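You operate a simulated robot arm through the tools that you are given. There is no shell and no other tool. Be economical: measure what you need, move in short steps, check, and stop when the job is done.

You are at the controls of a simulated two-armed robot. One attempt, no reset.

Task
Rewind all the tape onto the blue tape reel and put that reel in the white reel box.
Fine: switch the tape machine off, leave the hub unlocked, put the lid back on the box, and leave the brown reel box alone.

Only the result counts: the job must be done as asked and must still hold three seconds after the hand-in. Knocking over, shifting, dropping, spilling or breaking anything else fails it. A push-on lid holds only when it is set on centred and level and pressed home; a screw cap is set on level and turned clockwise until tight.

Robot
Two 7-joint arms with two-finger parallel grippers on one trunk, on a base that drives. Base frame: it is fixed to the floor where the robot stands at the start and does not move with it; the origin is under the middle of the robot, x ahead of it, y to its left, z up. Lengths are in mm, angles in degrees, forces in N, time in s.
The left shoulder is at the start at [50, 187, 1160], the right one opposite. With the tool pointing down near the work surface each hand reaches from about 100 to 320 mm from the robot's upright axis, wherever it stands, measured 20 degrees to its own side. Places, roughly: box [600, 700, 700]; left hub lock [800, -100, 900]; power switch of the tape machine [500, -600, 800]; top of the white cabinet [700, 400, 700]. Payload 3.43 kg a hand.
The TCP of each hand is the grasp point between the finger pads, 30 mm short of the fingertips. In the tool frame z runs along the fingers and y along their closing line. Largest opening 94 mm; finger width 28, thickness 10; the body of the gripper, 50 by 96 mm, starts 55 mm behind the TCP.
Orientation is that of the tool frame in the base frame, as [roll, pitch, yaw] about the fixed x, y, z axes, in that order (R = Rz(yaw) Ry(pitch) Rx(roll)). With the fingers straight down and closing along the base's y, the tool's x points along the base's -x, its y along +y and its z along -z.

Tools
- The arms move only by the tool move_arm. It takes "left_rows", "right_rows" or both (then of equal length, played together; a hand with none holds still); each is a list of rows, each a list of 7 numbers: the shift along the tool's x, y, z in units of 200 mm (1.0 is 200 mm), then the turn, a rotation vector about the tool's x, y, z in units of 120 degrees (1.0 is 120 degrees), then the gripper command, from -1 (shut) to 1 (fully open), values between in proportion. In form: [[tx, ty, tz, rx, ry, rz, fingers], ...]. A call has 1 to 12 rows; each row is the pose to reach, as a shift and turn from the pose commanded when the call began, along the tool's axes at that moment. A call with a number of a shift or a turn outside -1 to 1 is refused whole. A row lasts 0.2 s, in which the tool goes at most 50 mm and 8.6 degrees; a call with a longer step from one row to the next is refused whole, and so is a gripper value outside its range. Where a pose cannot be reached the arm comes as near as it can. A force on the tool above 70 N (or 10 N above the force at the start of the call, whichever is more), or a blocked arm, ends the call early, and 0.2 s more pass. Each finger travels about 153 mm/s and halts on what it meets, pressing with about 29 N; the grip force reading is that of the motor and also rises with nothing between the fingers. The clock runs only during rows and for 0.2 s after the last one: add rows that repeat a pose to give the fingers time. The reply holds the time, the measured pose of the TCP, the force on the tool along the base axes, the opening and the grip force, in the units named above and with some noise, with the torque about the TCP (base axes, N m) and any sound that the robot's microphone picked up, and new pictures: "show" is both (left out), scene, wrist or none (wrist: the cameras of the hands that moved).
- Cameras (640 x 400 px; columns grow to the right, rows downward): "scene" is now at [145.4, -2.7, 1317]; the picture's right is [-0.03, -1.00, 0.00], its down [-0.60, 0.02, -0.80] and it looks along [0.80, -0.02, -0.60] (base axes); focal length 214 px, centre (320, 200). "left" rides on the left gripper at [76, -14, -102] in its tool frame; the picture's right is [0.18, 0.98, 0.00], its down [-0.75, 0.14, -0.64] and it looks along [-0.63, 0.12, 0.77] (tool axes); focal length 243 px, centre (320, 200). "right" rides on the right gripper at [76, 14, -102] in its tool frame; the picture's right is [-0.18, 0.98, 0.00], its down [-0.75, -0.14, -0.64] and it looks along [-0.63, -0.12, 0.77] (tool axes); focal length 243 px, centre (320, 200). There is no depth. A picture from a camera that has moved, and an enlarged one, comes with that camera's place and axes in the base frame and with its lens.
- raise_lower(by): slides the trunk up (or, below 0, down) by that many mm; the arms and the scene camera ride with it, the base frame stays. It gives what a move gives, with no picture.
- drive_base(legs): drives the robot by 1 to 6 legs, each [ahead, left, turn to the left] in mm, mm and degrees, along the robot's own axes; the way and the turn of a leg run together, so that a leg with both is an arc; at most 1500 mm and 180 degrees a leg. The arms and the cameras ride along, it lands a little off, and it stops where it bumps. It gives what a move gives, and a new picture of the scene camera.
- turn_head(pan, tilt): turns the head with the scene camera to pan (to the left, within 80 degrees either way) and tilt (down, from -29 to 69), counted from straight ahead of the robot. It gives what a move gives, and a new picture of the scene camera.
- inspect(camera, box): a new picture of the part [left, top, right, bottom] of that camera's present view, enlarged. It takes no simulated time.
- close_job(): hands the job in; it is judged then, once.

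Go step by step. Nothing tells you exact positions but the pictures and the camera data: compare them with the known pose of the tool, close in by small moves and look again before you grip or let go. The budget is 120 turns and 260 pictures, counting those below and the enlarged ones. Unless the task says otherwise, let go and move clear before handing in.

The tools are called after "Call:" as a command line: name --argument value ..., lists and objects as JSON in quotes. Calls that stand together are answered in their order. move_arm: Moves the arms, as the interface text tells. Its arguments: {"type":"object","properties":{"left_rows":{"type":"array"},"right_rows":{"type":"array"},"show":{"type":"string","enum":["both","scene","wrist","none"]}},"required":[]} The other tools are called the same way: raise_lower (by) slides the trunk up or down; drive_base (legs) drives the base; turn_head (pan, tilt) turns the head that bears the scene camera; inspect (camera, box) takes an enlarged picture of a part of a camera's view; close_job () hands the job in.

At the start:

```text
clock: 0.0
left_tool_pos: [334.9, 224.3, 1155.2]
left_orientation: [-179.9, -0.1, -179.9]
left_ft_force: [0.4, 0.0, 0.7]
left_torque: [-0.01, -0.02, 0.04]
left_width: 93.7
left_gripper_force: 0.1
right_tool_pos: [336.2, -55.2, 1178.9]
right_orientation: [179.9, -0.1, -180.0]
right_ft_force: [0.1, 0.3, -0.3]
right_torque: [-0.01, 0.03, -0.04]
right_width: 94.2
right_gripper_force: 0.1
trunk travel left (down, up): [-375.0, 57.0]
robot x, y, heading: [-3.0, -0.1, 0.1]
head pan, tilt: [-1.8, 36.7]
```

scene: 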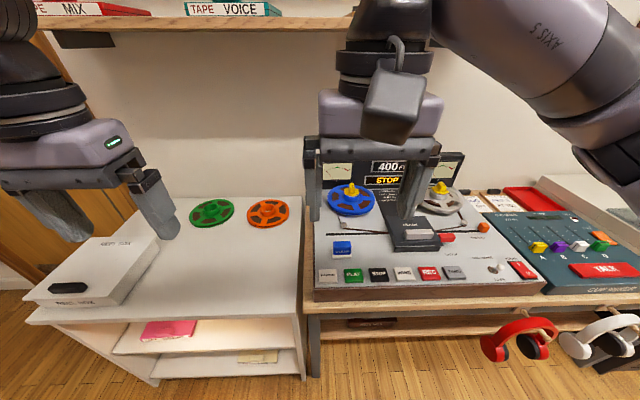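
right: 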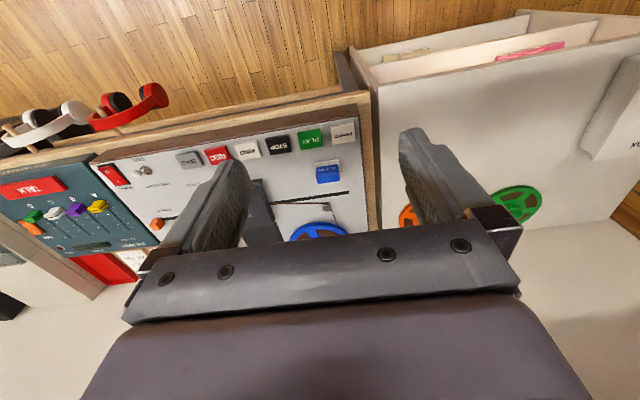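
left: 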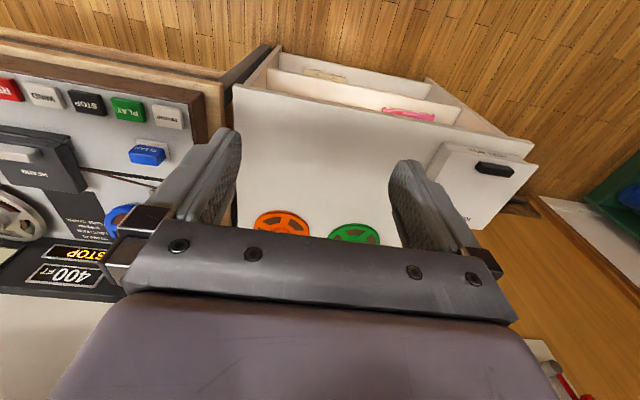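

I see a tape machine ahead with a blue reel on the left hub, an empty-looking reel on the right hub, and a white box on the cabinet to the left. I'll enlarge the parts first.

Call:
inspect --camera "scene" --box '[300, 140, 560, 300]'

Call:
inspect --camera "scene" --box '[20, 180, 320, 370]'

Call:
inspect --camera "right" --box '[80, 100, 400, 300]'

```text
2.46 times, centred on (430, 220) of scene
camera zoom: at [145.4, -2.7, 1317.0], right [-0.03, -1.0, 0.0], down [-0.6, 0.02, -0.8], along [0.8, -0.02, -0.6], focal length 528 px, centre (49, 151)
```

zoom: 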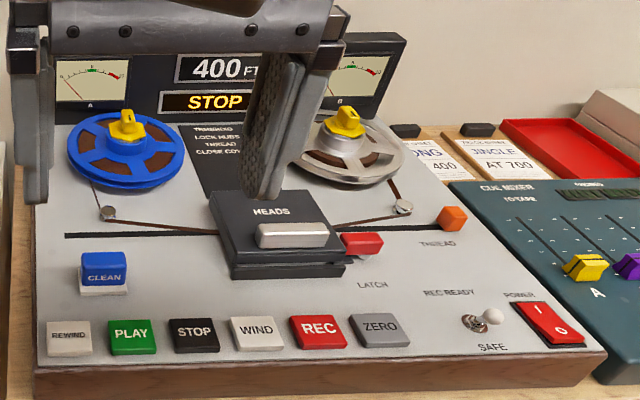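

```text
2.11 times, centred on (170, 275) of scene
camera zoom: at [145.4, -2.7, 1317.0], right [-0.03, -1.0, 0.0], down [-0.6, 0.02, -0.8], along [0.8, -0.02, -0.6], focal length 452 px, centre (636, 42)
```

zoom: 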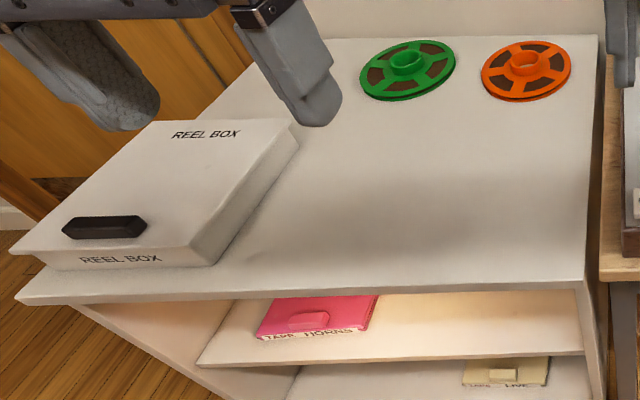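

```text
2.00 times, centred on (240, 200) of right
camera zoom: at [260.0, -41.4, 1283.1], right [0.18, 0.98, 0.0], down [0.75, -0.14, 0.64], along [0.63, -0.12, -0.77], focal length 485 px, centre (480, 200)
```

zoom: 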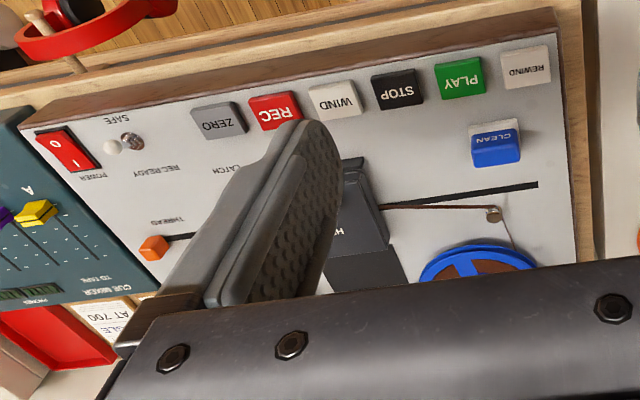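

The REWIND key comes out near [475, -33, 824] and the deck rises towards the back. I'll look around for the brown box and the room beneath the table.

Call:
turn_head --pan 50 --tilt 40

Call:
turn_head --pan -15 --tilt 60

```text
clock: 1.2
left_tool_pos: [336.1, 224.5, 1156.0]
left_orientation: [-179.9, -0.1, -179.9]
left_ft_force: [-0.2, -0.1, 0.0]
left_torque: [0.0, -0.01, 0.05]
left_width: 93.9
left_gripper_force: 0.1
right_tool_pos: [336.2, -54.6, 1180.0]
right_orientation: [179.9, 0.0, 180.0]
right_ft_force: [0.5, -0.3, 0.4]
right_torque: [-0.03, 0.01, -0.01]
right_width: 94.2
right_gripper_force: 0.1
trunk travel left (down, up): [-375.0, 57.0]
robot x, y, heading: [-0.5, 0.6, -0.2]
head pan, tilt: [50.0, 40.0]
camera scene: at [113.1, 65.1, 1312.1], right [0.77, -0.64, 0.0], down [-0.41, -0.49, -0.77], along [0.49, 0.59, -0.64], focal length 214 px, centre (320, 200)
```

scene: 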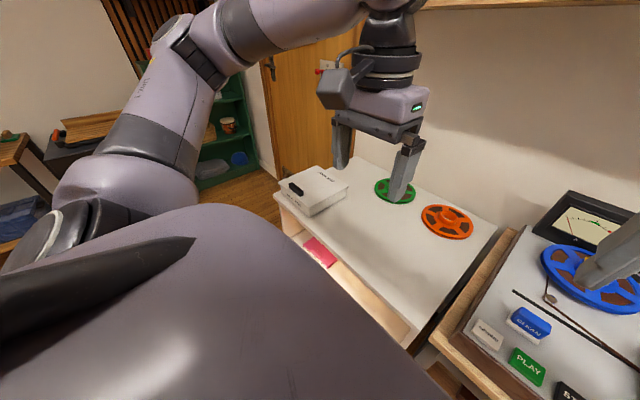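

```text
clock: 2.6
left_tool_pos: [336.0, 224.6, 1155.9]
left_orientation: [-179.8, 0.0, -179.9]
left_ft_force: [-0.7, -0.6, 0.0]
left_torque: [-0.01, -0.02, -0.01]
left_width: 93.9
left_gripper_force: 0.1
right_tool_pos: [337.2, -54.8, 1179.5]
right_orientation: [179.9, 0.0, 180.0]
right_ft_force: [-0.1, 0.2, 0.0]
right_torque: [0.0, 0.02, 0.04]
right_width: 94.0
right_gripper_force: 0.1
trunk travel left (down, up): [-375.0, 57.0]
robot x, y, heading: [1.3, 1.6, 0.1]
head pan, tilt: [-15.0, 60.0]
camera scene: at [122.8, -17.2, 1285.3], right [-0.26, -0.97, 0.0], down [-0.84, 0.22, -0.5], along [0.48, -0.13, -0.87], focal length 214 px, centre (320, 200)
```

scene: 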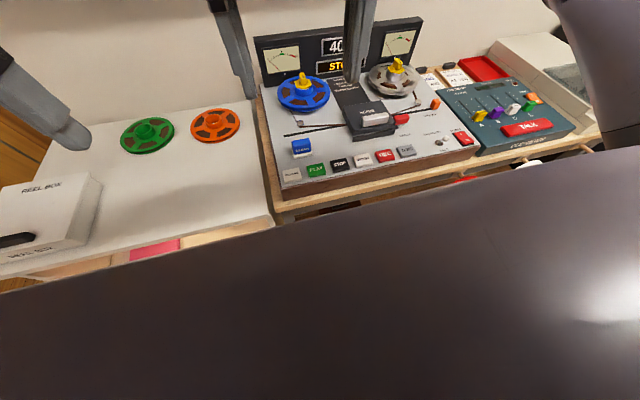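

The white box sits on the cabinet at my left. The rest of that side is out of the way. I'll close the right fingers and try reaching above REWIND.

Call:
move_arm --right_rows '[[-0.11, 0.02, 0.15, 0, 0, 0, -1], [-0.23, 0.04, 0.3, 0, 0, 0, -1], [-0.35, 0.055, 0.45, 0, 0, 0, -1], [-0.46, 0.07, 0.6, 0, 0, 0, -1], [-0.58, 0.09, 0.75, 0, 0, 0, -1], [-0.69, 0.11, 0.9, 0, 0, 0, -1], [-0.69, 0.11, 0.9, 0, 0, 0, -1]]'

```text
clock: 4.2
left_tool_pos: [335.4, 224.1, 1156.6]
left_orientation: [-179.9, 0.1, -179.9]
left_ft_force: [0.6, 0.0, 0.5]
left_torque: [0.03, 0.01, -0.04]
left_width: 93.9
left_gripper_force: 0.0
right_tool_pos: [473.7, -34.5, 999.1]
right_orientation: [179.8, 0.0, -180.0]
right_ft_force: [0.2, -0.1, 0.0]
right_torque: [0.03, -0.02, -0.03]
right_width: 0.0
right_gripper_force: 28.7
trunk travel left (down, up): [-375.0, 57.0]
robot x, y, heading: [2.4, -0.5, 0.1]
head pan, tilt: [-15.0, 60.0]
camera scene: at [122.6, -17.3, 1285.3], right [-0.26, -0.97, 0.0], down [-0.84, 0.22, -0.5], along [0.48, -0.13, -0.87], focal length 214 px, centre (320, 200)
camera right: at [397.1, -20.0, 1102.2], right [0.18, 0.98, 0.0], down [0.75, -0.14, 0.64], along [0.63, -0.12, -0.77], focal length 243 px, centre (320, 200)
```

scene: 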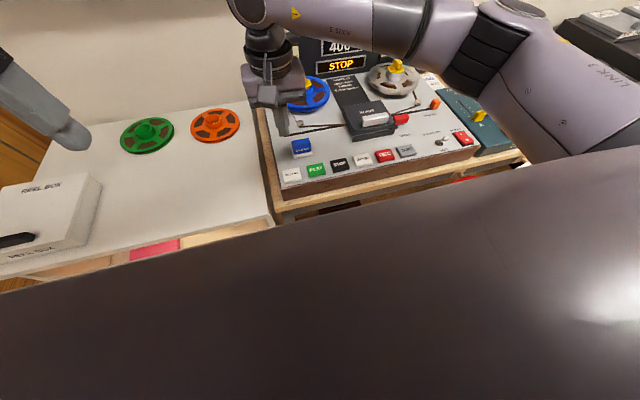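
right: 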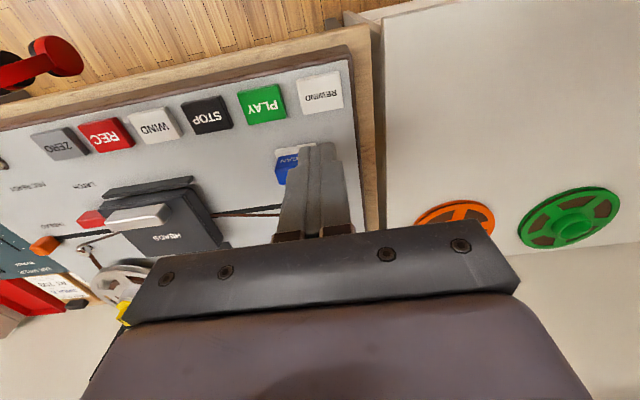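

REWIND fixes at [474, -34, 828] from two views. Before pressing I want a close look at the hubs and the tape path.

Call:
turn_head --pan -12 --tilt 35

Call:
inspect --camera "scene" --box '[240, 140, 440, 265]'

```text
clock: 5.0
left_tool_pos: [335.9, 225.1, 1155.8]
left_orientation: [-179.9, 0.1, -179.9]
left_ft_force: [0.3, 0.6, 0.1]
left_torque: [-0.01, -0.02, -0.01]
left_width: 94.1
left_gripper_force: 0.1
right_tool_pos: [472.9, -33.1, 999.3]
right_orientation: [-180.0, -0.1, -180.0]
right_ft_force: [-0.5, -0.5, 0.6]
right_torque: [-0.01, 0.01, -0.02]
right_width: 0.2
right_gripper_force: 29.6
trunk travel left (down, up): [-375.0, 57.0]
robot x, y, heading: [-3.2, 0.5, -0.0]
head pan, tilt: [-12.0, 35.0]
camera scene: at [144.5, -18.3, 1319.5], right [-0.21, -0.98, 0.0], down [-0.56, 0.12, -0.82], along [0.8, -0.17, -0.57], focal length 214 px, centre (320, 200)
```

scene: 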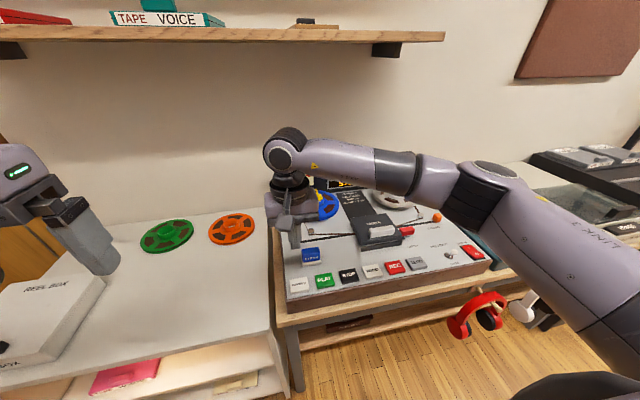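

```text
3.20 times, centred on (340, 202) of scene
camera zoom: at [144.5, -18.3, 1319.5], right [-0.21, -0.98, 0.0], down [-0.56, 0.12, -0.82], along [0.8, -0.17, -0.57], focal length 686 px, centre (256, 192)
```

zoom: 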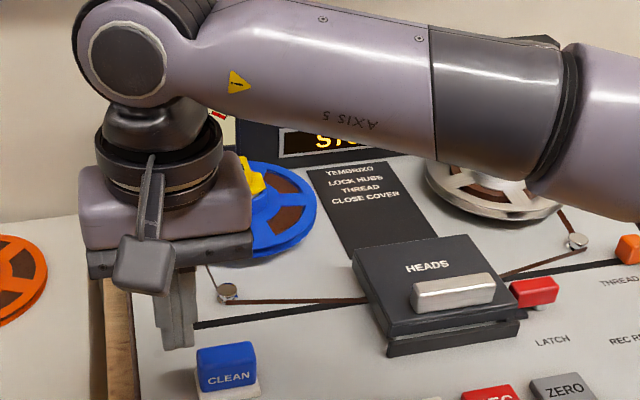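

The tape is threaded and the cover closed, and both locks stand alike. I'll go down and press REWIND.

Call:
move_arm --right_rows '[[0, 0, 0.2, 0, 0, 0, -1], [0, 0, 0.4, 0, 0, 0, -1], [0, 0, 0.6, 0, 0, 0, -1], [0, 0, 0.66, 0, 0, 0, -1], [0, 0, 0.69, 0, 0, 0, -1], [0, 0, 0.71, 0, 0, 0, -1], [0, 0, 0.725, 0, 0, 0, -1], [0, 0, 0.725, 0, 0, 0, -1]]'

```text
clock: 6.8
left_tool_pos: [335.5, 224.6, 1156.7]
left_orientation: [-179.9, 0.0, -179.8]
left_ft_force: [0.6, -0.4, 0.1]
left_torque: [0.0, 0.03, -0.02]
left_width: 94.0
left_gripper_force: 0.1
right_tool_pos: [475.5, -32.3, 854.7]
right_orientation: [179.9, -0.1, -180.0]
right_ft_force: [-0.2, -1.2, 0.4]
right_torque: [-0.01, 0.01, -0.02]
right_width: 0.0
right_gripper_force: 29.3
trunk travel left (down, up): [-375.0, 57.0]
robot x, y, heading: [0.5, -2.9, -0.2]
head pan, tilt: [-12.0, 35.0]
camera scene: at [144.5, -18.3, 1319.6], right [-0.21, -0.98, 0.0], down [-0.56, 0.12, -0.82], along [0.8, -0.17, -0.57], focal length 214 px, centre (320, 200)
camera right: at [397.5, -19.1, 957.8], right [0.18, 0.98, 0.0], down [0.75, -0.14, 0.64], along [0.63, -0.12, -0.77], focal length 243 px, centre (320, 200)
```

scene: 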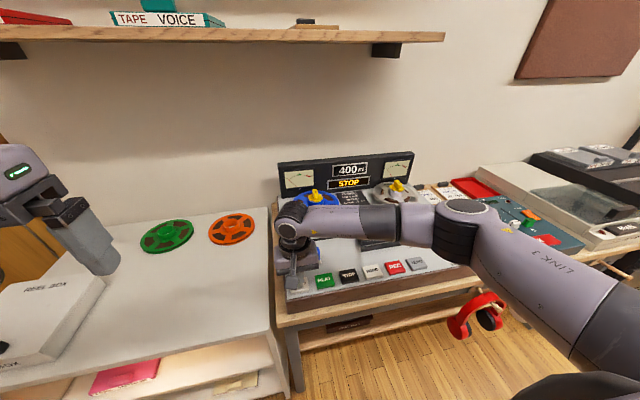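
right: 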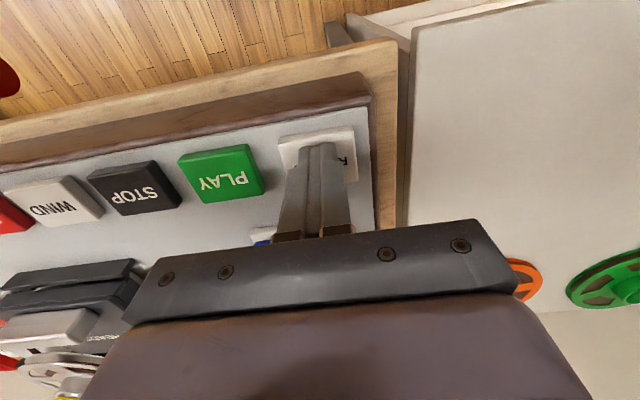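

The tip is just over the key without touching. I'll press a little further.

Call:
move_arm --right_rows '[[0, 0, 0.02, 0, 0, 0, -1], [0, 0, 0.04, 0, 0, 0, -1], [0, 0, 0.06, 0, 0, 0, -1], [0, 0, 0.075, 0, 0, 0, -1], [0, 0, 0.075, 0, 0, 0, -1]]' --show "scene"

```text
clock: 8.1
left_tool_pos: [335.4, 224.9, 1156.1]
left_orientation: [-179.9, 0.1, -180.0]
left_ft_force: [0.5, 0.5, -0.2]
left_torque: [0.01, -0.01, 0.01]
left_width: 93.9
left_gripper_force: 0.1
right_tool_pos: [474.7, -32.4, 841.5]
right_orientation: [179.7, 0.2, 180.0]
right_ft_force: [-0.9, 1.9, 16.9]
right_torque: [0.03, 0.04, -0.02]
right_width: 0.0
right_gripper_force: 28.9
trunk travel left (down, up): [-375.0, 57.0]
robot x, y, heading: [1.2, 1.2, -0.2]
head pan, tilt: [-12.0, 35.0]
heard: click
camera scene: at [143.2, -18.0, 1320.0], right [-0.21, -0.98, 0.0], down [-0.56, 0.12, -0.82], along [0.8, -0.17, -0.57], focal length 214 px, centre (320, 200)
```

scene: 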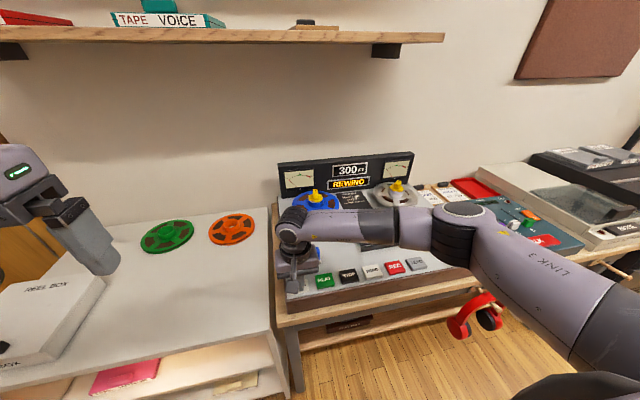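

Clicked: display says REWIND and the count is down to 300 FT. I'll lift off and let it run.

Call:
move_arm --right_rows '[[0, 0, -0.1, 0, 0, 0, -1], [0, 0, -0.3, 0, 0, 0, -1], [0, 0, -0.5, 0, 0, 0, -1], [0, 0, -0.5, 0, 0, 0, -1], [0, 0, -0.5, 0, 0, 0, -1], [0, 0, -0.5, 0, 0, 0, -1], [0, 0, -0.5, 0, 0, 0, -1], [0, 0, -0.5, 0, 0, 0, -1], [0, 0, -0.5, 0, 0, 0, -1], [0, 0, -0.5, 0, 0, 0, -1], [0, 0, -0.5, 0, 0, 0, -1]]' --show "scene"

Call:
inspect --camera "scene" --box '[260, 140, 460, 265]'

```text
clock: 10.4
left_tool_pos: [336.9, 223.1, 1155.7]
left_orientation: [-179.9, 0.0, -180.0]
left_ft_force: [0.1, -0.6, -0.3]
left_torque: [-0.01, -0.02, 0.0]
left_width: 94.4
left_gripper_force: 0.0
right_tool_pos: [474.8, -33.9, 936.9]
right_orientation: [179.8, 0.0, -180.0]
right_ft_force: [0.4, 0.2, 0.8]
right_torque: [-0.02, -0.02, 0.0]
right_width: 0.0
right_gripper_force: 29.3
trunk travel left (down, up): [-375.0, 57.0]
robot x, y, heading: [-0.2, 2.3, 0.2]
head pan, tilt: [-12.0, 35.0]
camera scene: at [144.5, -18.3, 1319.6], right [-0.21, -0.98, 0.0], down [-0.56, 0.12, -0.82], along [0.8, -0.17, -0.57], focal length 214 px, centre (320, 200)
```

scene: 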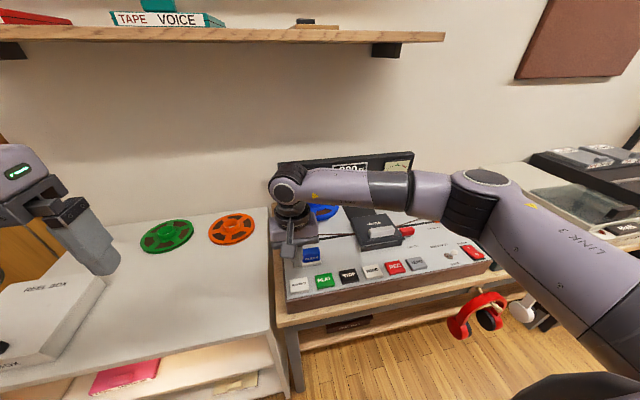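

```text
3.20 times, centred on (360, 202) of scene
camera zoom: at [144.5, -18.3, 1319.6], right [-0.21, -0.98, 0.0], down [-0.56, 0.12, -0.82], along [0.8, -0.17, -0.57], focal length 686 px, centre (192, 192)
```

zoom: 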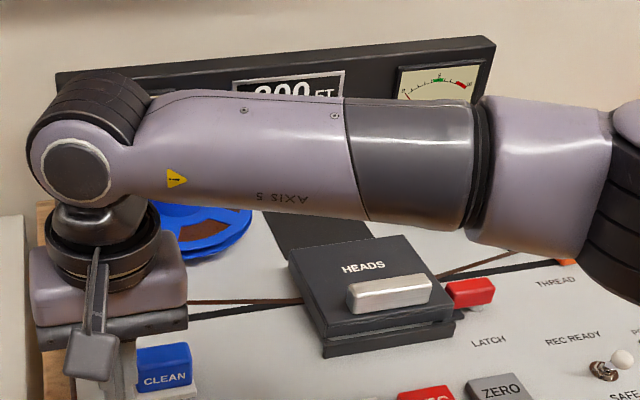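

The count is running. I'll draw the right arm back out of the view while it rewinds.

Call:
move_arm --right_rows '[[0.1, -0.18, -0.05, 0, 0, 0, -1], [0.2, -0.36, -0.1, 0, 0, 0, -1], [0.3, -0.54, -0.15, 0, 0, 0, -1], [0.4, -0.72, -0.2, 0, 0, 0, -1], [0.5, -0.9, -0.25, 0, 0, 0, -1], [0.55, -1.0, -0.3, 0, 0, 0, -1], [0.55, -1.0, -0.3, 0, 0, 0, -1], [0.55, -1.0, -0.3, 0, 0, 0, -1]]' --show "scene"

Call:
inspect --camera "scene" --box '[260, 140, 460, 265]'

```text
clock: 12.2
left_tool_pos: [335.9, 223.9, 1154.6]
left_orientation: [-179.9, 0.0, -179.9]
left_ft_force: [0.4, 0.3, -0.8]
left_torque: [-0.01, 0.01, 0.02]
left_width: 94.0
left_gripper_force: 0.0
right_tool_pos: [364.6, -232.9, 999.6]
right_orientation: [180.0, 0.0, 179.9]
right_ft_force: [0.6, -0.1, 0.6]
right_torque: [-0.02, 0.0, -0.03]
right_width: 0.0
right_gripper_force: 29.6
trunk travel left (down, up): [-375.0, 57.0]
robot x, y, heading: [4.3, -1.6, -0.1]
head pan, tilt: [-12.0, 35.0]
camera scene: at [144.5, -18.3, 1319.6], right [-0.21, -0.98, 0.0], down [-0.56, 0.12, -0.82], along [0.8, -0.17, -0.57], focal length 214 px, centre (320, 200)
```

scene: 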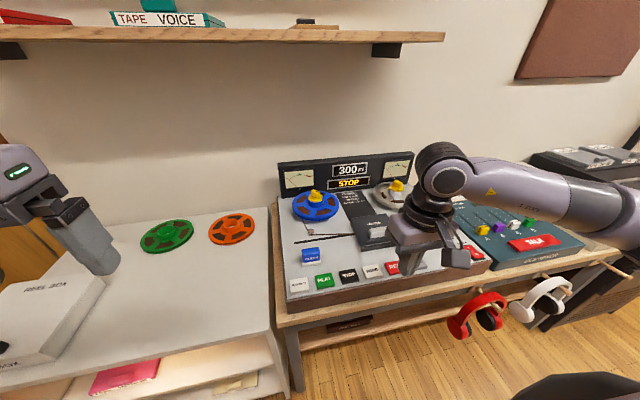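

```text
3.20 times, centred on (360, 202) of scene
camera zoom: at [144.5, -18.3, 1319.6], right [-0.21, -0.98, 0.0], down [-0.56, 0.12, -0.82], along [0.8, -0.17, -0.57], focal length 686 px, centre (192, 192)
```

zoom: 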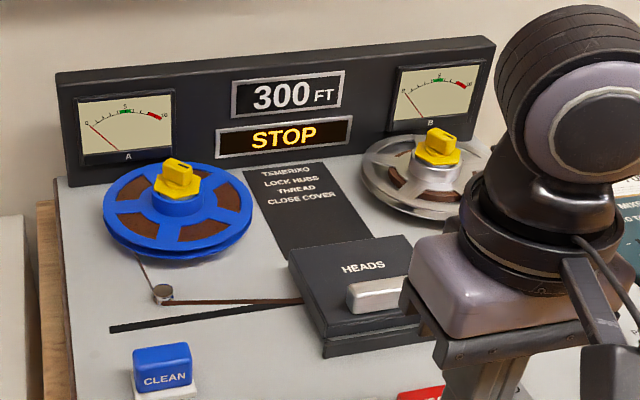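

It stopped at 300 when I let go, so REWIND has to be held. I'll go back and hold it down.

Call:
move_arm --right_rows '[[-0.1, 0.18, 0.05, 0, 0, 0, -1], [-0.2, 0.36, 0.1, 0, 0, 0, -1], [-0.3, 0.54, 0.15, 0, 0, 0, -1], [-0.4, 0.72, 0.2, 0, 0, 0, -1], [-0.5, 0.9, 0.25, 0, 0, 0, -1], [-0.55, 1.0, 0.3, 0, 0, 0, -1], [-0.55, 1.0, 0.5, 0, 0, 0, -1], [-0.55, 1.0, 0.68, 0, 0, 0, -1], [-0.55, 1.0, 0.73, 0, 0, 0, -1], [-0.55, 1.0, 0.76, 0, 0, 0, -1], [-0.55, 1.0, 0.785, 0, 0, 0, -1], [-0.55, 1.0, 0.8, 0, 0, 0, -1]]' --show "scene"

Call:
move_arm --right_rows '[[0, 0, 0.0, 0, 0, 0, -1], [0, 0, 0.0, 0, 0, 0, -1], [0, 0, 0.0, 0, 0, 0, -1], [0, 0, 0.0, 0, 0, 0, -1], [0, 0, 0.0, 0, 0, 0, -1], [0, 0, 0.0, 0, 0, 0, -1], [0, 0, 0.0, 0, 0, 0, -1], [0, 0, 0.0, 0, 0, 0, -1]]' --show "scene"

Call:
inspect --camera "scene" --box '[260, 140, 460, 265]'

```text
clock: 14.8
left_tool_pos: [334.8, 223.6, 1158.5]
left_orientation: [180.0, 0.1, -179.9]
left_ft_force: [0.6, -0.6, -0.8]
left_torque: [-0.02, -0.05, 0.01]
left_width: 94.2
left_gripper_force: 0.0
right_tool_pos: [473.8, -33.5, 842.0]
right_orientation: [179.8, 0.3, -180.0]
right_ft_force: [-4.6, -4.0, 16.4]
right_torque: [-0.17, 0.16, 0.02]
right_width: 0.1
right_gripper_force: 29.1
trunk travel left (down, up): [-375.0, 57.0]
robot x, y, heading: [0.1, -1.4, -0.0]
head pan, tilt: [-12.0, 35.0]
heard: click
camera scene: at [142.7, -18.7, 1320.1], right [-0.21, -0.98, 0.0], down [-0.56, 0.12, -0.82], along [0.8, -0.17, -0.57], focal length 214 px, centre (320, 200)
```

scene: 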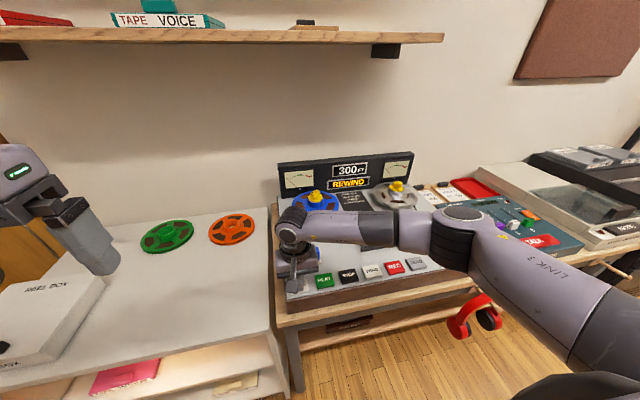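

```text
clock: 16.6
left_tool_pos: [334.9, 225.3, 1156.0]
left_orientation: [-180.0, 0.1, -179.9]
left_ft_force: [0.1, 0.2, -0.2]
left_torque: [-0.02, 0.0, 0.01]
left_width: 93.9
left_gripper_force: 0.1
right_tool_pos: [475.6, -34.0, 839.9]
right_orientation: [179.8, 0.3, -180.0]
right_ft_force: [-1.0, -3.0, 19.0]
right_torque: [-0.08, 0.1, 0.02]
right_width: 0.0
right_gripper_force: 28.8
trunk travel left (down, up): [-375.0, 57.0]
robot x, y, heading: [-2.1, 0.3, 0.2]
head pan, tilt: [-12.0, 35.0]
camera scene: at [143.0, -18.4, 1319.9], right [-0.21, -0.98, 0.0], down [-0.56, 0.12, -0.82], along [0.8, -0.17, -0.57], focal length 214 px, centre (320, 200)
```

scene: 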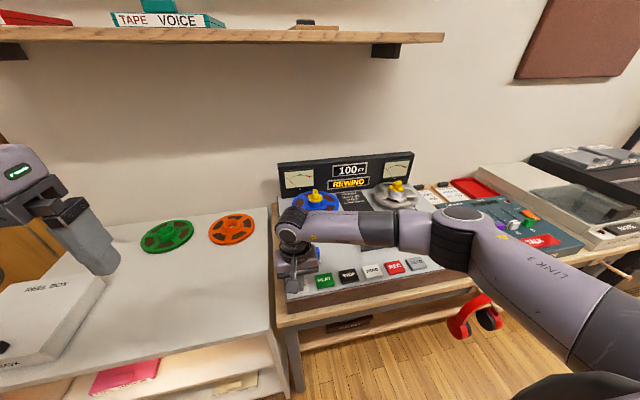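

```text
3.20 times, centred on (360, 202) of scene
camera zoom: at [143.0, -18.4, 1319.9], right [-0.21, -0.98, 0.0], down [-0.56, 0.12, -0.82], along [0.8, -0.17, -0.57], focal length 686 px, centre (192, 192)
```

zoom: 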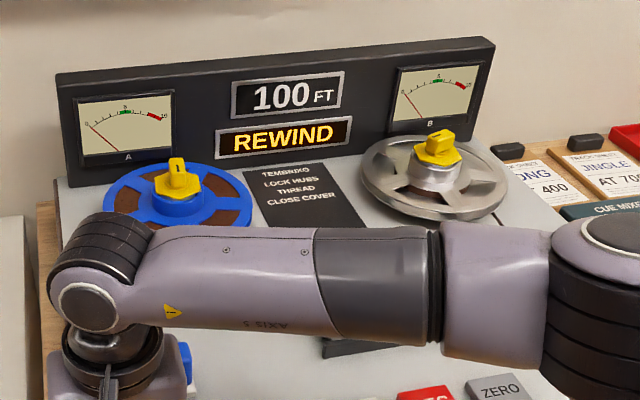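

Down to 100 FT with the right reel nearly bare. I'll hold on.

Call:
move_arm --right_rows '[[0, 0, 0.0, 0, 0, 0, -1], [0, 0, 0.0, 0, 0, 0, -1], [0, 0, 0.0, 0, 0, 0, -1], [0, 0, 0.0, 0, 0, 0, -1], [0, 0, 0.0, 0, 0, 0, -1], [0, 0, 0.0, 0, 0, 0, -1], [0, 0, 0.0, 0, 0, 0, -1], [0, 0, 0.0, 0, 0, 0, -1], [0, 0, 0.0, 0, 0, 0, -1], [0, 0, 0.0, 0, 0, 0, -1], [0, 0, 0.0, 0, 0, 0, -1], [0, 0, 0.0, 0, 0, 0, -1]]' --show "scene"

Call:
inspect --camera "scene" --box '[260, 140, 460, 265]'

```text
clock: 19.2
left_tool_pos: [335.0, 224.8, 1155.3]
left_orientation: [-179.9, 0.1, -179.9]
left_ft_force: [0.5, 1.2, -0.9]
left_torque: [-0.01, -0.01, 0.03]
left_width: 94.1
left_gripper_force: 0.0
right_tool_pos: [474.5, -33.1, 840.1]
right_orientation: [179.8, 0.1, -180.0]
right_ft_force: [2.2, -0.8, 19.8]
right_torque: [-0.03, -0.04, 0.02]
right_width: 0.0
right_gripper_force: 29.2
trunk travel left (down, up): [-375.0, 57.0]
robot x, y, heading: [-1.8, 3.1, -0.1]
head pan, tilt: [-12.0, 35.0]
camera scene: at [143.1, -18.3, 1319.9], right [-0.21, -0.98, 0.0], down [-0.56, 0.12, -0.82], along [0.8, -0.17, -0.57], focal length 214 px, centre (320, 200)
```

scene: 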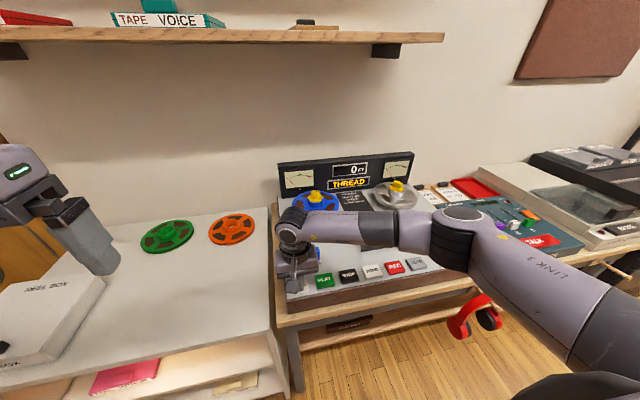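

```text
3.20 times, centred on (360, 202) of scene
camera zoom: at [143.1, -18.3, 1319.9], right [-0.21, -0.98, 0.0], down [-0.56, 0.12, -0.82], along [0.8, -0.17, -0.57], focal length 686 px, centre (192, 192)
```

zoom: 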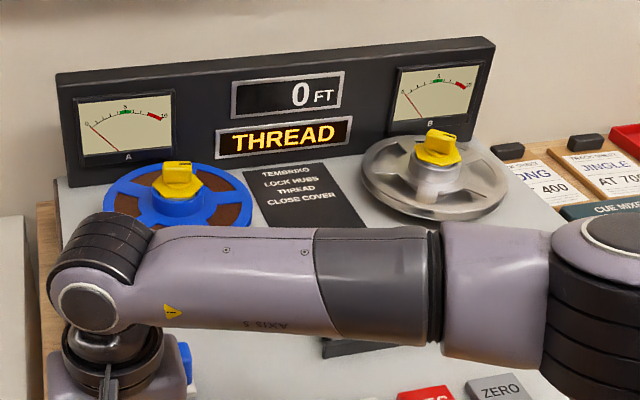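

The counter reads 0 FT and THREAD, and the right reel is bare. I'll lift away and drive right towards the power switch.

Call:
move_arm --right_rows '[[0, 0, -0.1, 0, 0, 0, -1], [0, 0, -0.3, 0, 0, 0, -1], [0, 0, -0.5, 0, 0, 0, -1], [0.1, -0.18, -0.7, 0, 0, 0, -1], [0.2, -0.36, -0.8, 0, 0, 0, -1], [0.3, -0.54, -0.9, 0, 0, 0, -1], [0.4, -0.72, -0.9, 0, 0, 0, -1], [0.5, -0.9, -0.9, 0, 0, 0, -1], [0.5, -1.0, -0.9, 0, 0, 0, -1]]' --show "none"

Call:
drive_base --legs '[[0, -330, 0]]'

Call:
inspect --camera "scene" --box '[180, 120, 420, 270]'

```text
refused: row 4 steps farther than a row can; nothing moved
```

```text
clock: 20.8
left_tool_pos: [335.1, 161.2, 1155.1]
left_orientation: [-179.8, 0.1, -179.6]
left_ft_force: [0.7, -0.3, -0.2]
left_torque: [-0.01, 0.0, 0.02]
left_width: 94.0
left_gripper_force: 0.0
right_tool_pos: [472.0, -71.0, 845.8]
right_orientation: [175.9, 0.7, -178.2]
right_ft_force: [1.5, 7.9, -1.9]
right_torque: [0.23, -0.06, -0.07]
right_width: 0.2
right_gripper_force: 29.0
trunk travel left (down, up): [-375.0, 57.0]
robot x, y, heading: [3.8, -68.0, 0.5]
head pan, tilt: [-12.0, 35.0]
stopped in leg 1: the force on the tool passed its limit at 82 N (the readings are from after the stop); the commanded pose is now the measured one
camera scene: at [145.6, -83.4, 1319.5], right [-0.2, -0.98, 0.0], down [-0.56, 0.12, -0.82], along [0.8, -0.17, -0.57], focal length 214 px, centre (320, 200)
```

scene: 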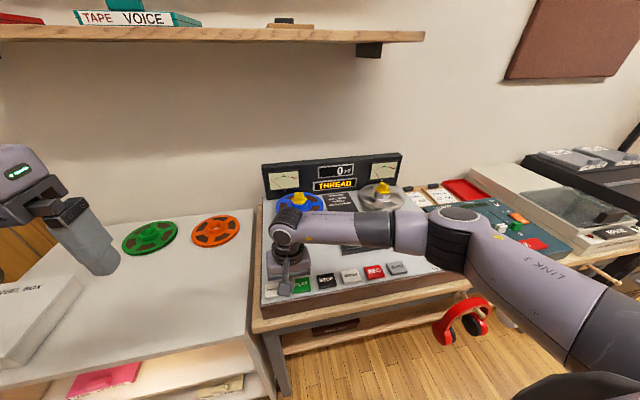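

```text
2.67 times, centred on (300, 195) of scene
camera zoom: at [145.6, -83.4, 1319.5], right [-0.2, -0.98, 0.0], down [-0.56, 0.12, -0.82], along [0.8, -0.17, -0.57], focal length 572 px, centre (373, 213)
```

zoom: 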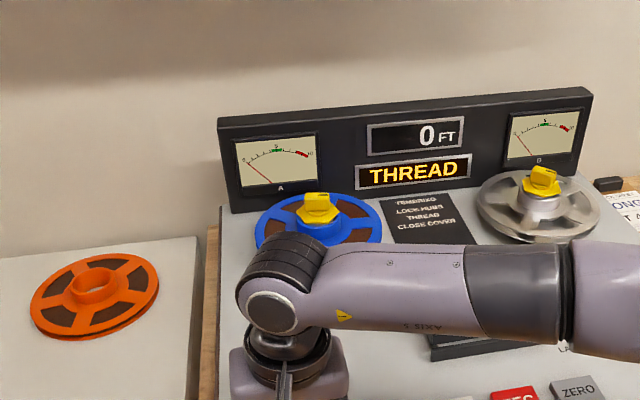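

My lift was refused for too long a step, yet the drive ran with the finger still in the keys and stopped at 82 N. I should not have chained those two calls. I'll lift straight up and check whether the machine moved.

Call:
move_arm --right_rows '[[0, 0, -0.1, 0, 0, 0, -1], [0, 0, -0.3, 0, 0, 0, -1], [0, 0, -0.5, 0, 0, 0, -1], [0, 0, -0.7, 0, 0, 0, -1], [0, 0, -0.77, 0, 0, 0, -1], [0, 0, -0.77, 0, 0, 0, -1]]'

```text
clock: 22.2
left_tool_pos: [335.0, 160.5, 1156.1]
left_orientation: [-180.0, 0.0, -179.6]
left_ft_force: [0.1, -0.2, -1.0]
left_torque: [-0.01, -0.01, -0.02]
left_width: 94.0
left_gripper_force: 0.1
right_tool_pos: [469.6, -85.4, 998.6]
right_orientation: [176.1, 0.8, -178.5]
right_ft_force: [-1.0, 0.2, 0.0]
right_torque: [0.01, 0.0, -0.02]
right_width: 0.1
right_gripper_force: 29.2
trunk travel left (down, up): [-375.0, 57.0]
robot x, y, heading: [-0.8, -62.7, 0.3]
head pan, tilt: [-12.0, 35.0]
camera scene: at [145.0, -84.0, 1319.6], right [-0.2, -0.98, 0.0], down [-0.56, 0.12, -0.82], along [0.8, -0.17, -0.57], focal length 214 px, centre (320, 200)
camera right: at [391.8, -79.5, 1102.4], right [0.16, 0.99, 0.07], down [0.75, -0.16, 0.64], along [0.64, -0.05, -0.76], focal length 243 px, centre (320, 200)
```

scene: 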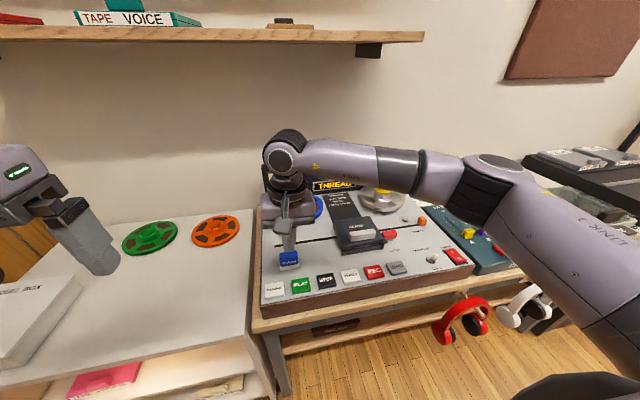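
right: 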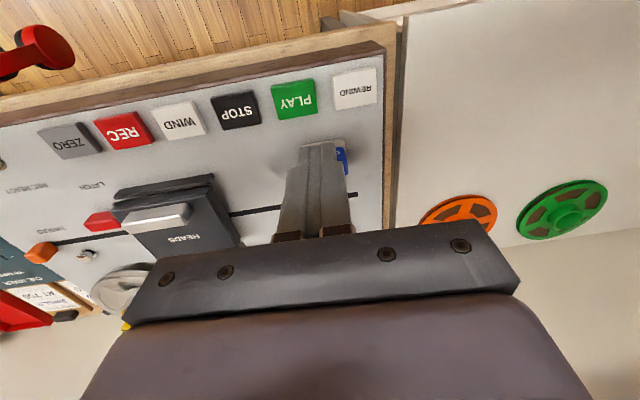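

REWIND still triangulates to [476, -36], so the machine has not moved. Now I'll draw the hand back and level it, as a separate step.

Call:
move_arm --right_rows '[[0.1, -0.17, 0, -0.007, 0, 0, -1], [0.2, -0.34, 0, -0.014, 0, 0, -1], [0.3, -0.51, 0, -0.02, 0, 0, -1], [0.4, -0.68, 0, -0.028, 0, 0, -1], [0.5, -0.85, 0, -0.032, 0, 0, -1], [0.5, -1.0, 0, -0.032, 0, 0, -1], [0.5, -1.0, 0, -0.032, 0, 0, -1]]' --show "none"

```text
clock: 23.8
left_tool_pos: [334.6, 159.9, 1155.2]
left_orientation: [-179.8, 0.0, -179.5]
left_ft_force: [-0.1, 0.0, 0.8]
left_torque: [0.01, -0.03, -0.01]
left_width: 94.2
left_gripper_force: 0.0
right_tool_pos: [374.6, -287.3, 982.4]
right_orientation: [172.2, 0.8, -178.4]
right_ft_force: [0.9, 0.7, -0.7]
right_torque: [0.01, 0.02, -0.01]
right_width: 0.0
right_gripper_force: 28.9
trunk travel left (down, up): [-375.0, 57.0]
robot x, y, heading: [0.3, -65.7, 0.2]
head pan, tilt: [-12.0, 35.0]
```

The hand is clear at z 982. Now I drive right.

Call:
drive_base --legs '[[0, -270, 0]]'

```text
clock: 26.7
left_tool_pos: [336.6, -107.5, 1155.7]
left_orientation: [-180.0, 0.0, -179.4]
left_ft_force: [0.0, -0.9, 0.4]
left_torque: [0.0, -0.02, 0.0]
left_width: 94.1
left_gripper_force: 0.1
right_tool_pos: [377.0, -554.7, 983.3]
right_orientation: [172.3, 0.9, -178.3]
right_ft_force: [-0.1, 0.6, -0.3]
right_torque: [-0.03, -0.01, 0.0]
right_width: 0.0
right_gripper_force: 29.6
trunk travel left (down, up): [-375.0, 57.0]
robot x, y, heading: [1.1, -333.7, 0.4]
head pan, tilt: [-12.0, 35.0]
camera scene: at [146.7, -352.1, 1319.6], right [-0.2, -0.98, 0.0], down [-0.56, 0.12, -0.82], along [0.8, -0.16, -0.57], focal length 214 px, centre (320, 200)
```

scene: 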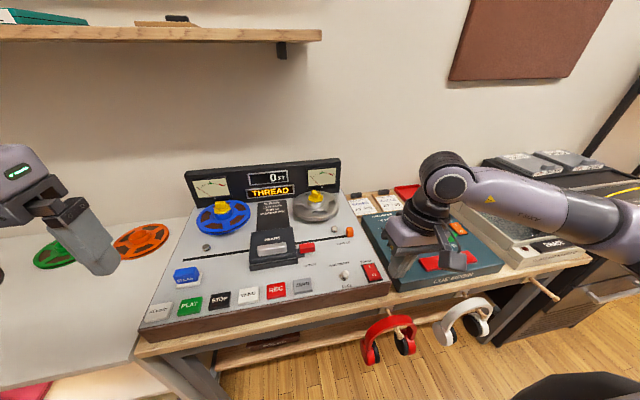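

Call:
inspect --camera "scene" --box '[270, 200, 420, 300]'

Call:
move_arm --right_rows '[[-0.1, 0, 0, 0.03, 0, 0, -1], [-0.2, 0, 0, 0.05, 0, 0, -1], [-0.2, 0, 0, 0.065, 0, 0, -1], [-0.2, 0, 0, 0.065, 0, 0, -1]]' --show "wrist"

```text
4.00 times, centred on (345, 250) of scene
camera zoom: at [146.7, -352.1, 1319.6], right [-0.2, -0.98, 0.0], down [-0.56, 0.12, -0.82], along [0.8, -0.16, -0.57], focal length 858 px, centre (220, 0)
```

zoom: 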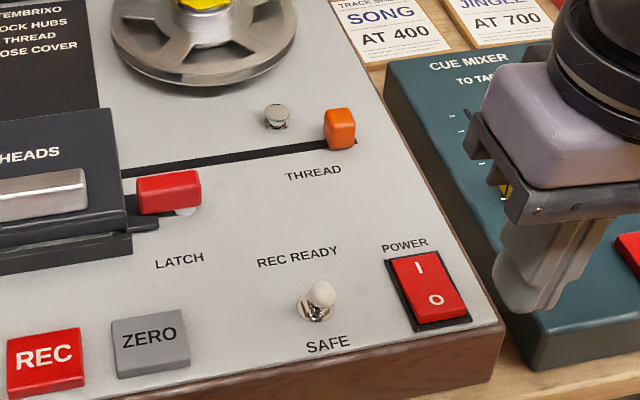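

```text
clock: 27.7
left_tool_pos: [336.9, -108.7, 1156.2]
left_orientation: [-179.9, -0.1, -179.4]
left_ft_force: [-0.4, 0.7, 0.5]
left_torque: [-0.01, 0.01, -0.03]
left_width: 94.1
left_gripper_force: 0.0
right_tool_pos: [417.2, -555.0, 985.0]
right_orientation: [-179.9, 0.8, -178.3]
right_ft_force: [0.4, -0.2, 0.4]
right_torque: [-0.02, -0.06, -0.01]
right_width: 0.0
right_gripper_force: 29.1
trunk travel left (down, up): [-375.0, 57.0]
robot x, y, heading: [1.6, -331.6, 0.3]
head pan, tilt: [-12.0, 35.0]
camera right: at [338.4, -542.3, 1087.5], right [0.16, 0.99, 0.0], down [0.75, -0.12, 0.65], along [0.64, -0.1, -0.76], focal length 243 px, centre (320, 200)
```

right: 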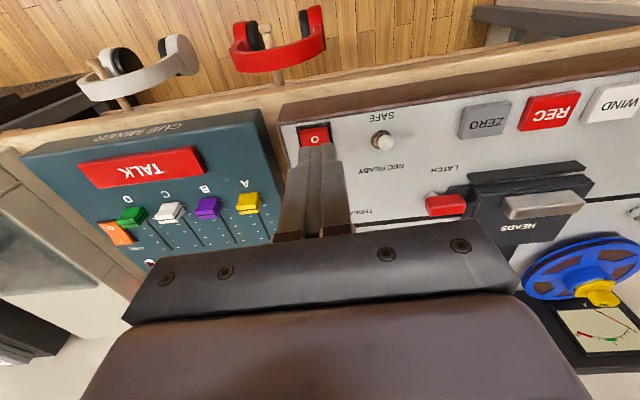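

The switch's raised O end is the near one, at about [462, -565, 826]. I'll come in above it.

Call:
move_arm --right_rows '[[-0.1, -0.02, 0.2, 0, 0, 0, -1], [-0.19, -0.05, 0.4, 0, 0, 0, -1], [-0.19, -0.05, 0.575, 0, 0, 0, -1], [-0.19, -0.05, 0.575, 0, 0, 0, -1]]'

Call:
inspect --camera "scene" --box '[300, 200, 450, 300]'

Call:
inspect --camera "right" --box '[220, 50, 420, 175]'

```text
clock: 28.7
left_tool_pos: [336.4, -107.0, 1155.7]
left_orientation: [180.0, 0.0, -179.5]
left_ft_force: [0.1, -0.1, -0.4]
left_torque: [0.01, 0.01, -0.01]
left_width: 93.7
left_gripper_force: 0.0
right_tool_pos: [456.5, -563.7, 868.2]
right_orientation: [-179.9, 0.9, -178.2]
right_ft_force: [-0.1, -0.2, -0.3]
right_torque: [-0.01, 0.02, 0.01]
right_width: 0.0
right_gripper_force: 28.6
trunk travel left (down, up): [-375.0, 57.0]
robot x, y, heading: [2.9, -336.0, 0.3]
head pan, tilt: [-12.0, 35.0]
camera scene: at [146.7, -351.8, 1319.6], right [-0.2, -0.98, 0.0], down [-0.56, 0.12, -0.82], along [0.8, -0.16, -0.57], focal length 214 px, centre (320, 200)
camera right: at [378.2, -551.4, 971.8], right [0.15, 0.99, 0.0], down [0.75, -0.12, 0.65], along [0.64, -0.1, -0.76], focal length 243 px, centre (320, 200)
```

scene: 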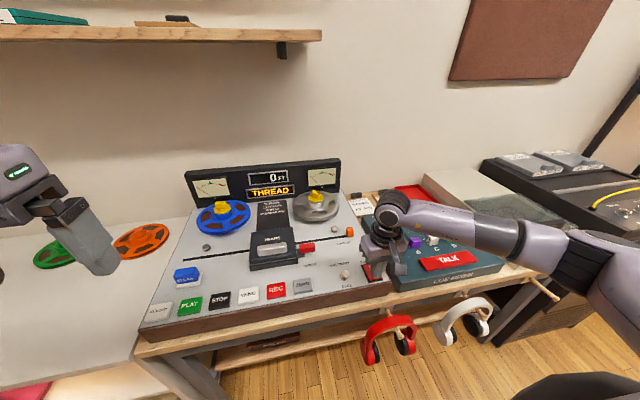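
right: 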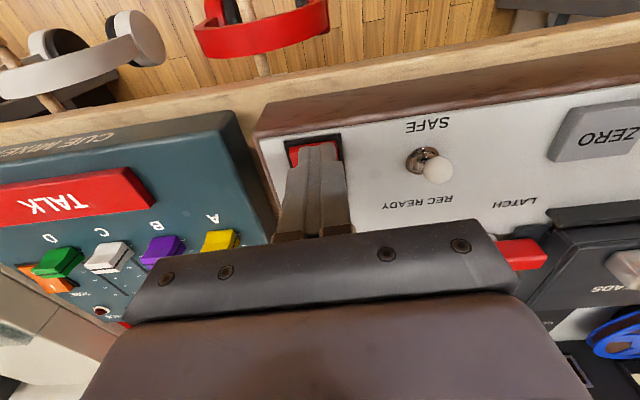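

```text
4.00 times, centred on (375, 250) of scene
camera zoom: at [146.7, -351.8, 1319.6], right [-0.2, -0.98, 0.0], down [-0.56, 0.12, -0.82], along [0.8, -0.16, -0.57], focal length 858 px, centre (100, 0)
```

zoom: 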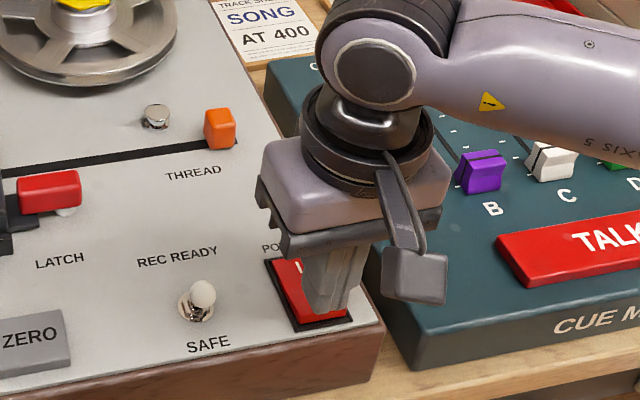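

```text
3.20 times, centred on (320, 112) of right
camera zoom: at [378.2, -551.4, 971.8], right [0.15, 0.99, 0.0], down [0.75, -0.12, 0.65], along [0.64, -0.1, -0.76], focal length 776 px, centre (320, 480)
```

zoom: 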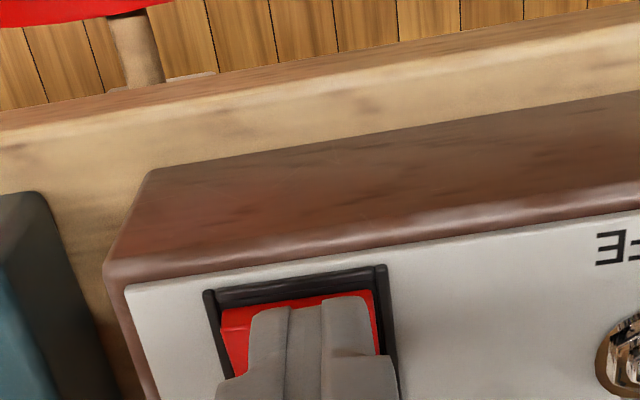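

The fingertip is over the O end. I'll shift a few mm inward and press.

Call:
move_arm --right_rows '[[-0.02, 0, 0.03, 0, 0, 0, -1], [-0.02, 0, 0.06, 0, 0, 0, -1], [-0.02, 0, 0.085, 0, 0, 0, -1], [-0.02, 0, 0.11, 0, 0, 0, -1], [-0.02, 0, 0.13, 0, 0, 0, -1], [-0.02, 0, 0.13, 0, 0, 0, -1]]' --show "scene"

```text
clock: 30.1
left_tool_pos: [334.5, -106.5, 1156.8]
left_orientation: [-180.0, 0.0, -179.5]
left_ft_force: [0.0, 0.1, 0.4]
left_torque: [0.0, 0.01, -0.05]
left_width: 94.0
left_gripper_force: 0.2
right_tool_pos: [461.4, -562.0, 847.1]
right_orientation: [-179.9, 1.1, -178.5]
right_ft_force: [-5.7, -3.9, 21.4]
right_torque: [-0.17, -0.13, 0.12]
right_width: 0.1
right_gripper_force: 28.6
trunk travel left (down, up): [-375.0, 57.0]
robot x, y, heading: [-0.9, -337.9, 0.4]
head pan, tilt: [-12.0, 35.0]
camera scene: at [144.5, -351.5, 1320.3], right [-0.2, -0.98, 0.0], down [-0.56, 0.12, -0.82], along [0.8, -0.17, -0.57], focal length 214 px, centre (320, 200)
```

scene: 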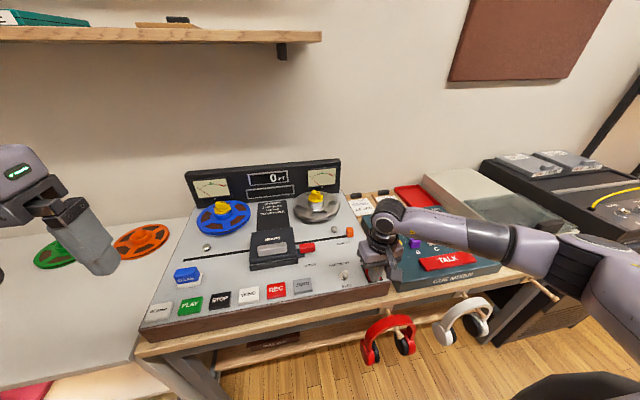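

The status line has gone dark. I'll lift off and look at the switch.

Call:
move_arm --right_rows '[[0, 0, -0.1, 0, 0, 0, -1], [0, 0, -0.3, 0, 0, 0, -1], [0, 0, -0.5, 0, 0, 0, -1], [0.1, 0, -0.7, 0, 0, 0, -1], [0.3, 0, -0.8, 0, 0, 0, -1], [0.5, 0, -0.8, 0, 0, 0, -1], [0.5, 0, -0.8, 0, 0, 0, -1]]' --show "scene"

Call:
inspect --camera "scene" --box '[180, 150, 400, 287]'

```text
clock: 31.7
left_tool_pos: [335.8, -107.6, 1155.2]
left_orientation: [-180.0, 0.0, -179.5]
left_ft_force: [-0.3, -0.1, -0.1]
left_torque: [-0.01, 0.0, 0.0]
left_width: 93.9
left_gripper_force: 0.1
right_tool_pos: [358.9, -565.2, 1005.4]
right_orientation: [-179.8, 0.7, -178.5]
right_ft_force: [0.3, 1.1, 0.1]
right_torque: [-0.02, -0.02, -0.03]
right_width: 0.0
right_gripper_force: 28.9
trunk travel left (down, up): [-375.0, 57.0]
robot x, y, heading: [5.0, -333.9, 0.3]
head pan, tilt: [-12.0, 35.0]
camera scene: at [146.9, -351.7, 1319.6], right [-0.2, -0.98, 0.0], down [-0.56, 0.12, -0.82], along [0.8, -0.16, -0.57], focal length 214 px, centre (320, 200)
```

scene: 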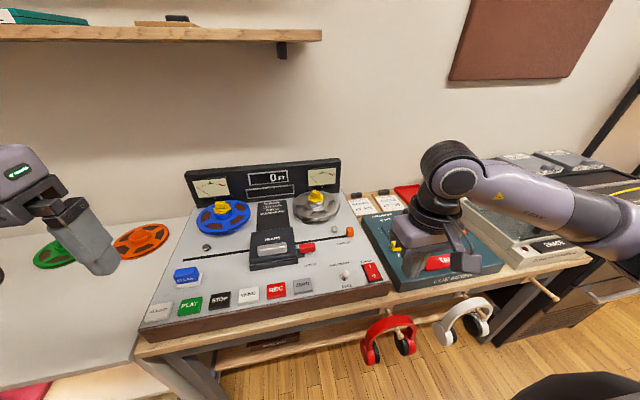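

```text
2.91 times, centred on (290, 218) of scene
camera zoom: at [146.9, -351.7, 1319.6], right [-0.2, -0.98, 0.0], down [-0.56, 0.12, -0.82], along [0.8, -0.16, -0.57], focal length 624 px, centre (407, 146)
```

zoom: 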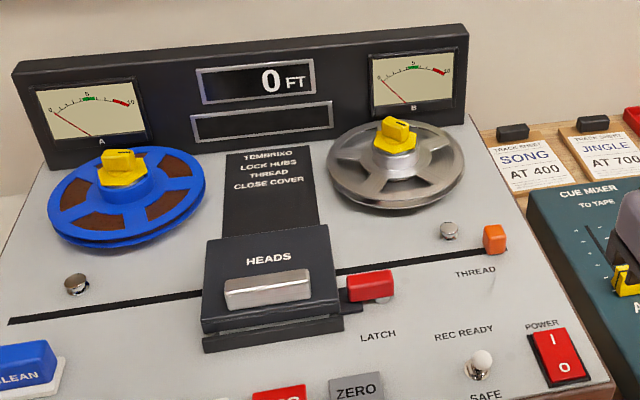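

The machine is off, and the left lock triangulates to about [789, -135, 880]. I'll drive back left and then ahead to bring it within reach.

Call:
drive_base --legs '[[0, 320, 0], [150, 0, 0]]'

```text
clock: 36.1
left_tool_pos: [474.9, 200.7, 1155.7]
left_orientation: [-180.0, -0.2, 179.8]
left_ft_force: [-0.1, -0.4, 0.3]
left_torque: [-0.01, -0.03, 0.01]
left_width: 94.1
left_gripper_force: 0.0
right_tool_pos: [492.5, -259.0, 1003.9]
right_orientation: [-179.9, 0.9, -179.1]
right_ft_force: [-0.2, -0.4, -0.4]
right_torque: [0.02, 0.0, 0.03]
right_width: 0.0
right_gripper_force: 29.1
trunk travel left (down, up): [-375.0, 57.0]
robot x, y, heading: [140.4, -20.0, -0.4]
head pan, tilt: [-12.0, 35.0]
stopped in leg 2: the robot was blocked; the commanded pose is now the measured one
camera scene: at [281.9, -41.0, 1319.8], right [-0.22, -0.98, 0.0], down [-0.56, 0.12, -0.82], along [0.8, -0.18, -0.57], focal length 214 px, centre (320, 200)
```

scene: 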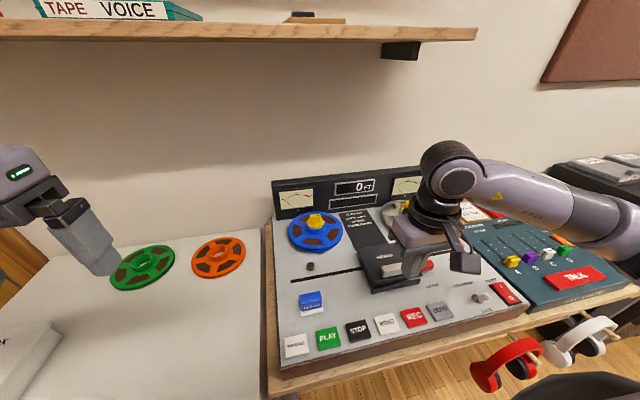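

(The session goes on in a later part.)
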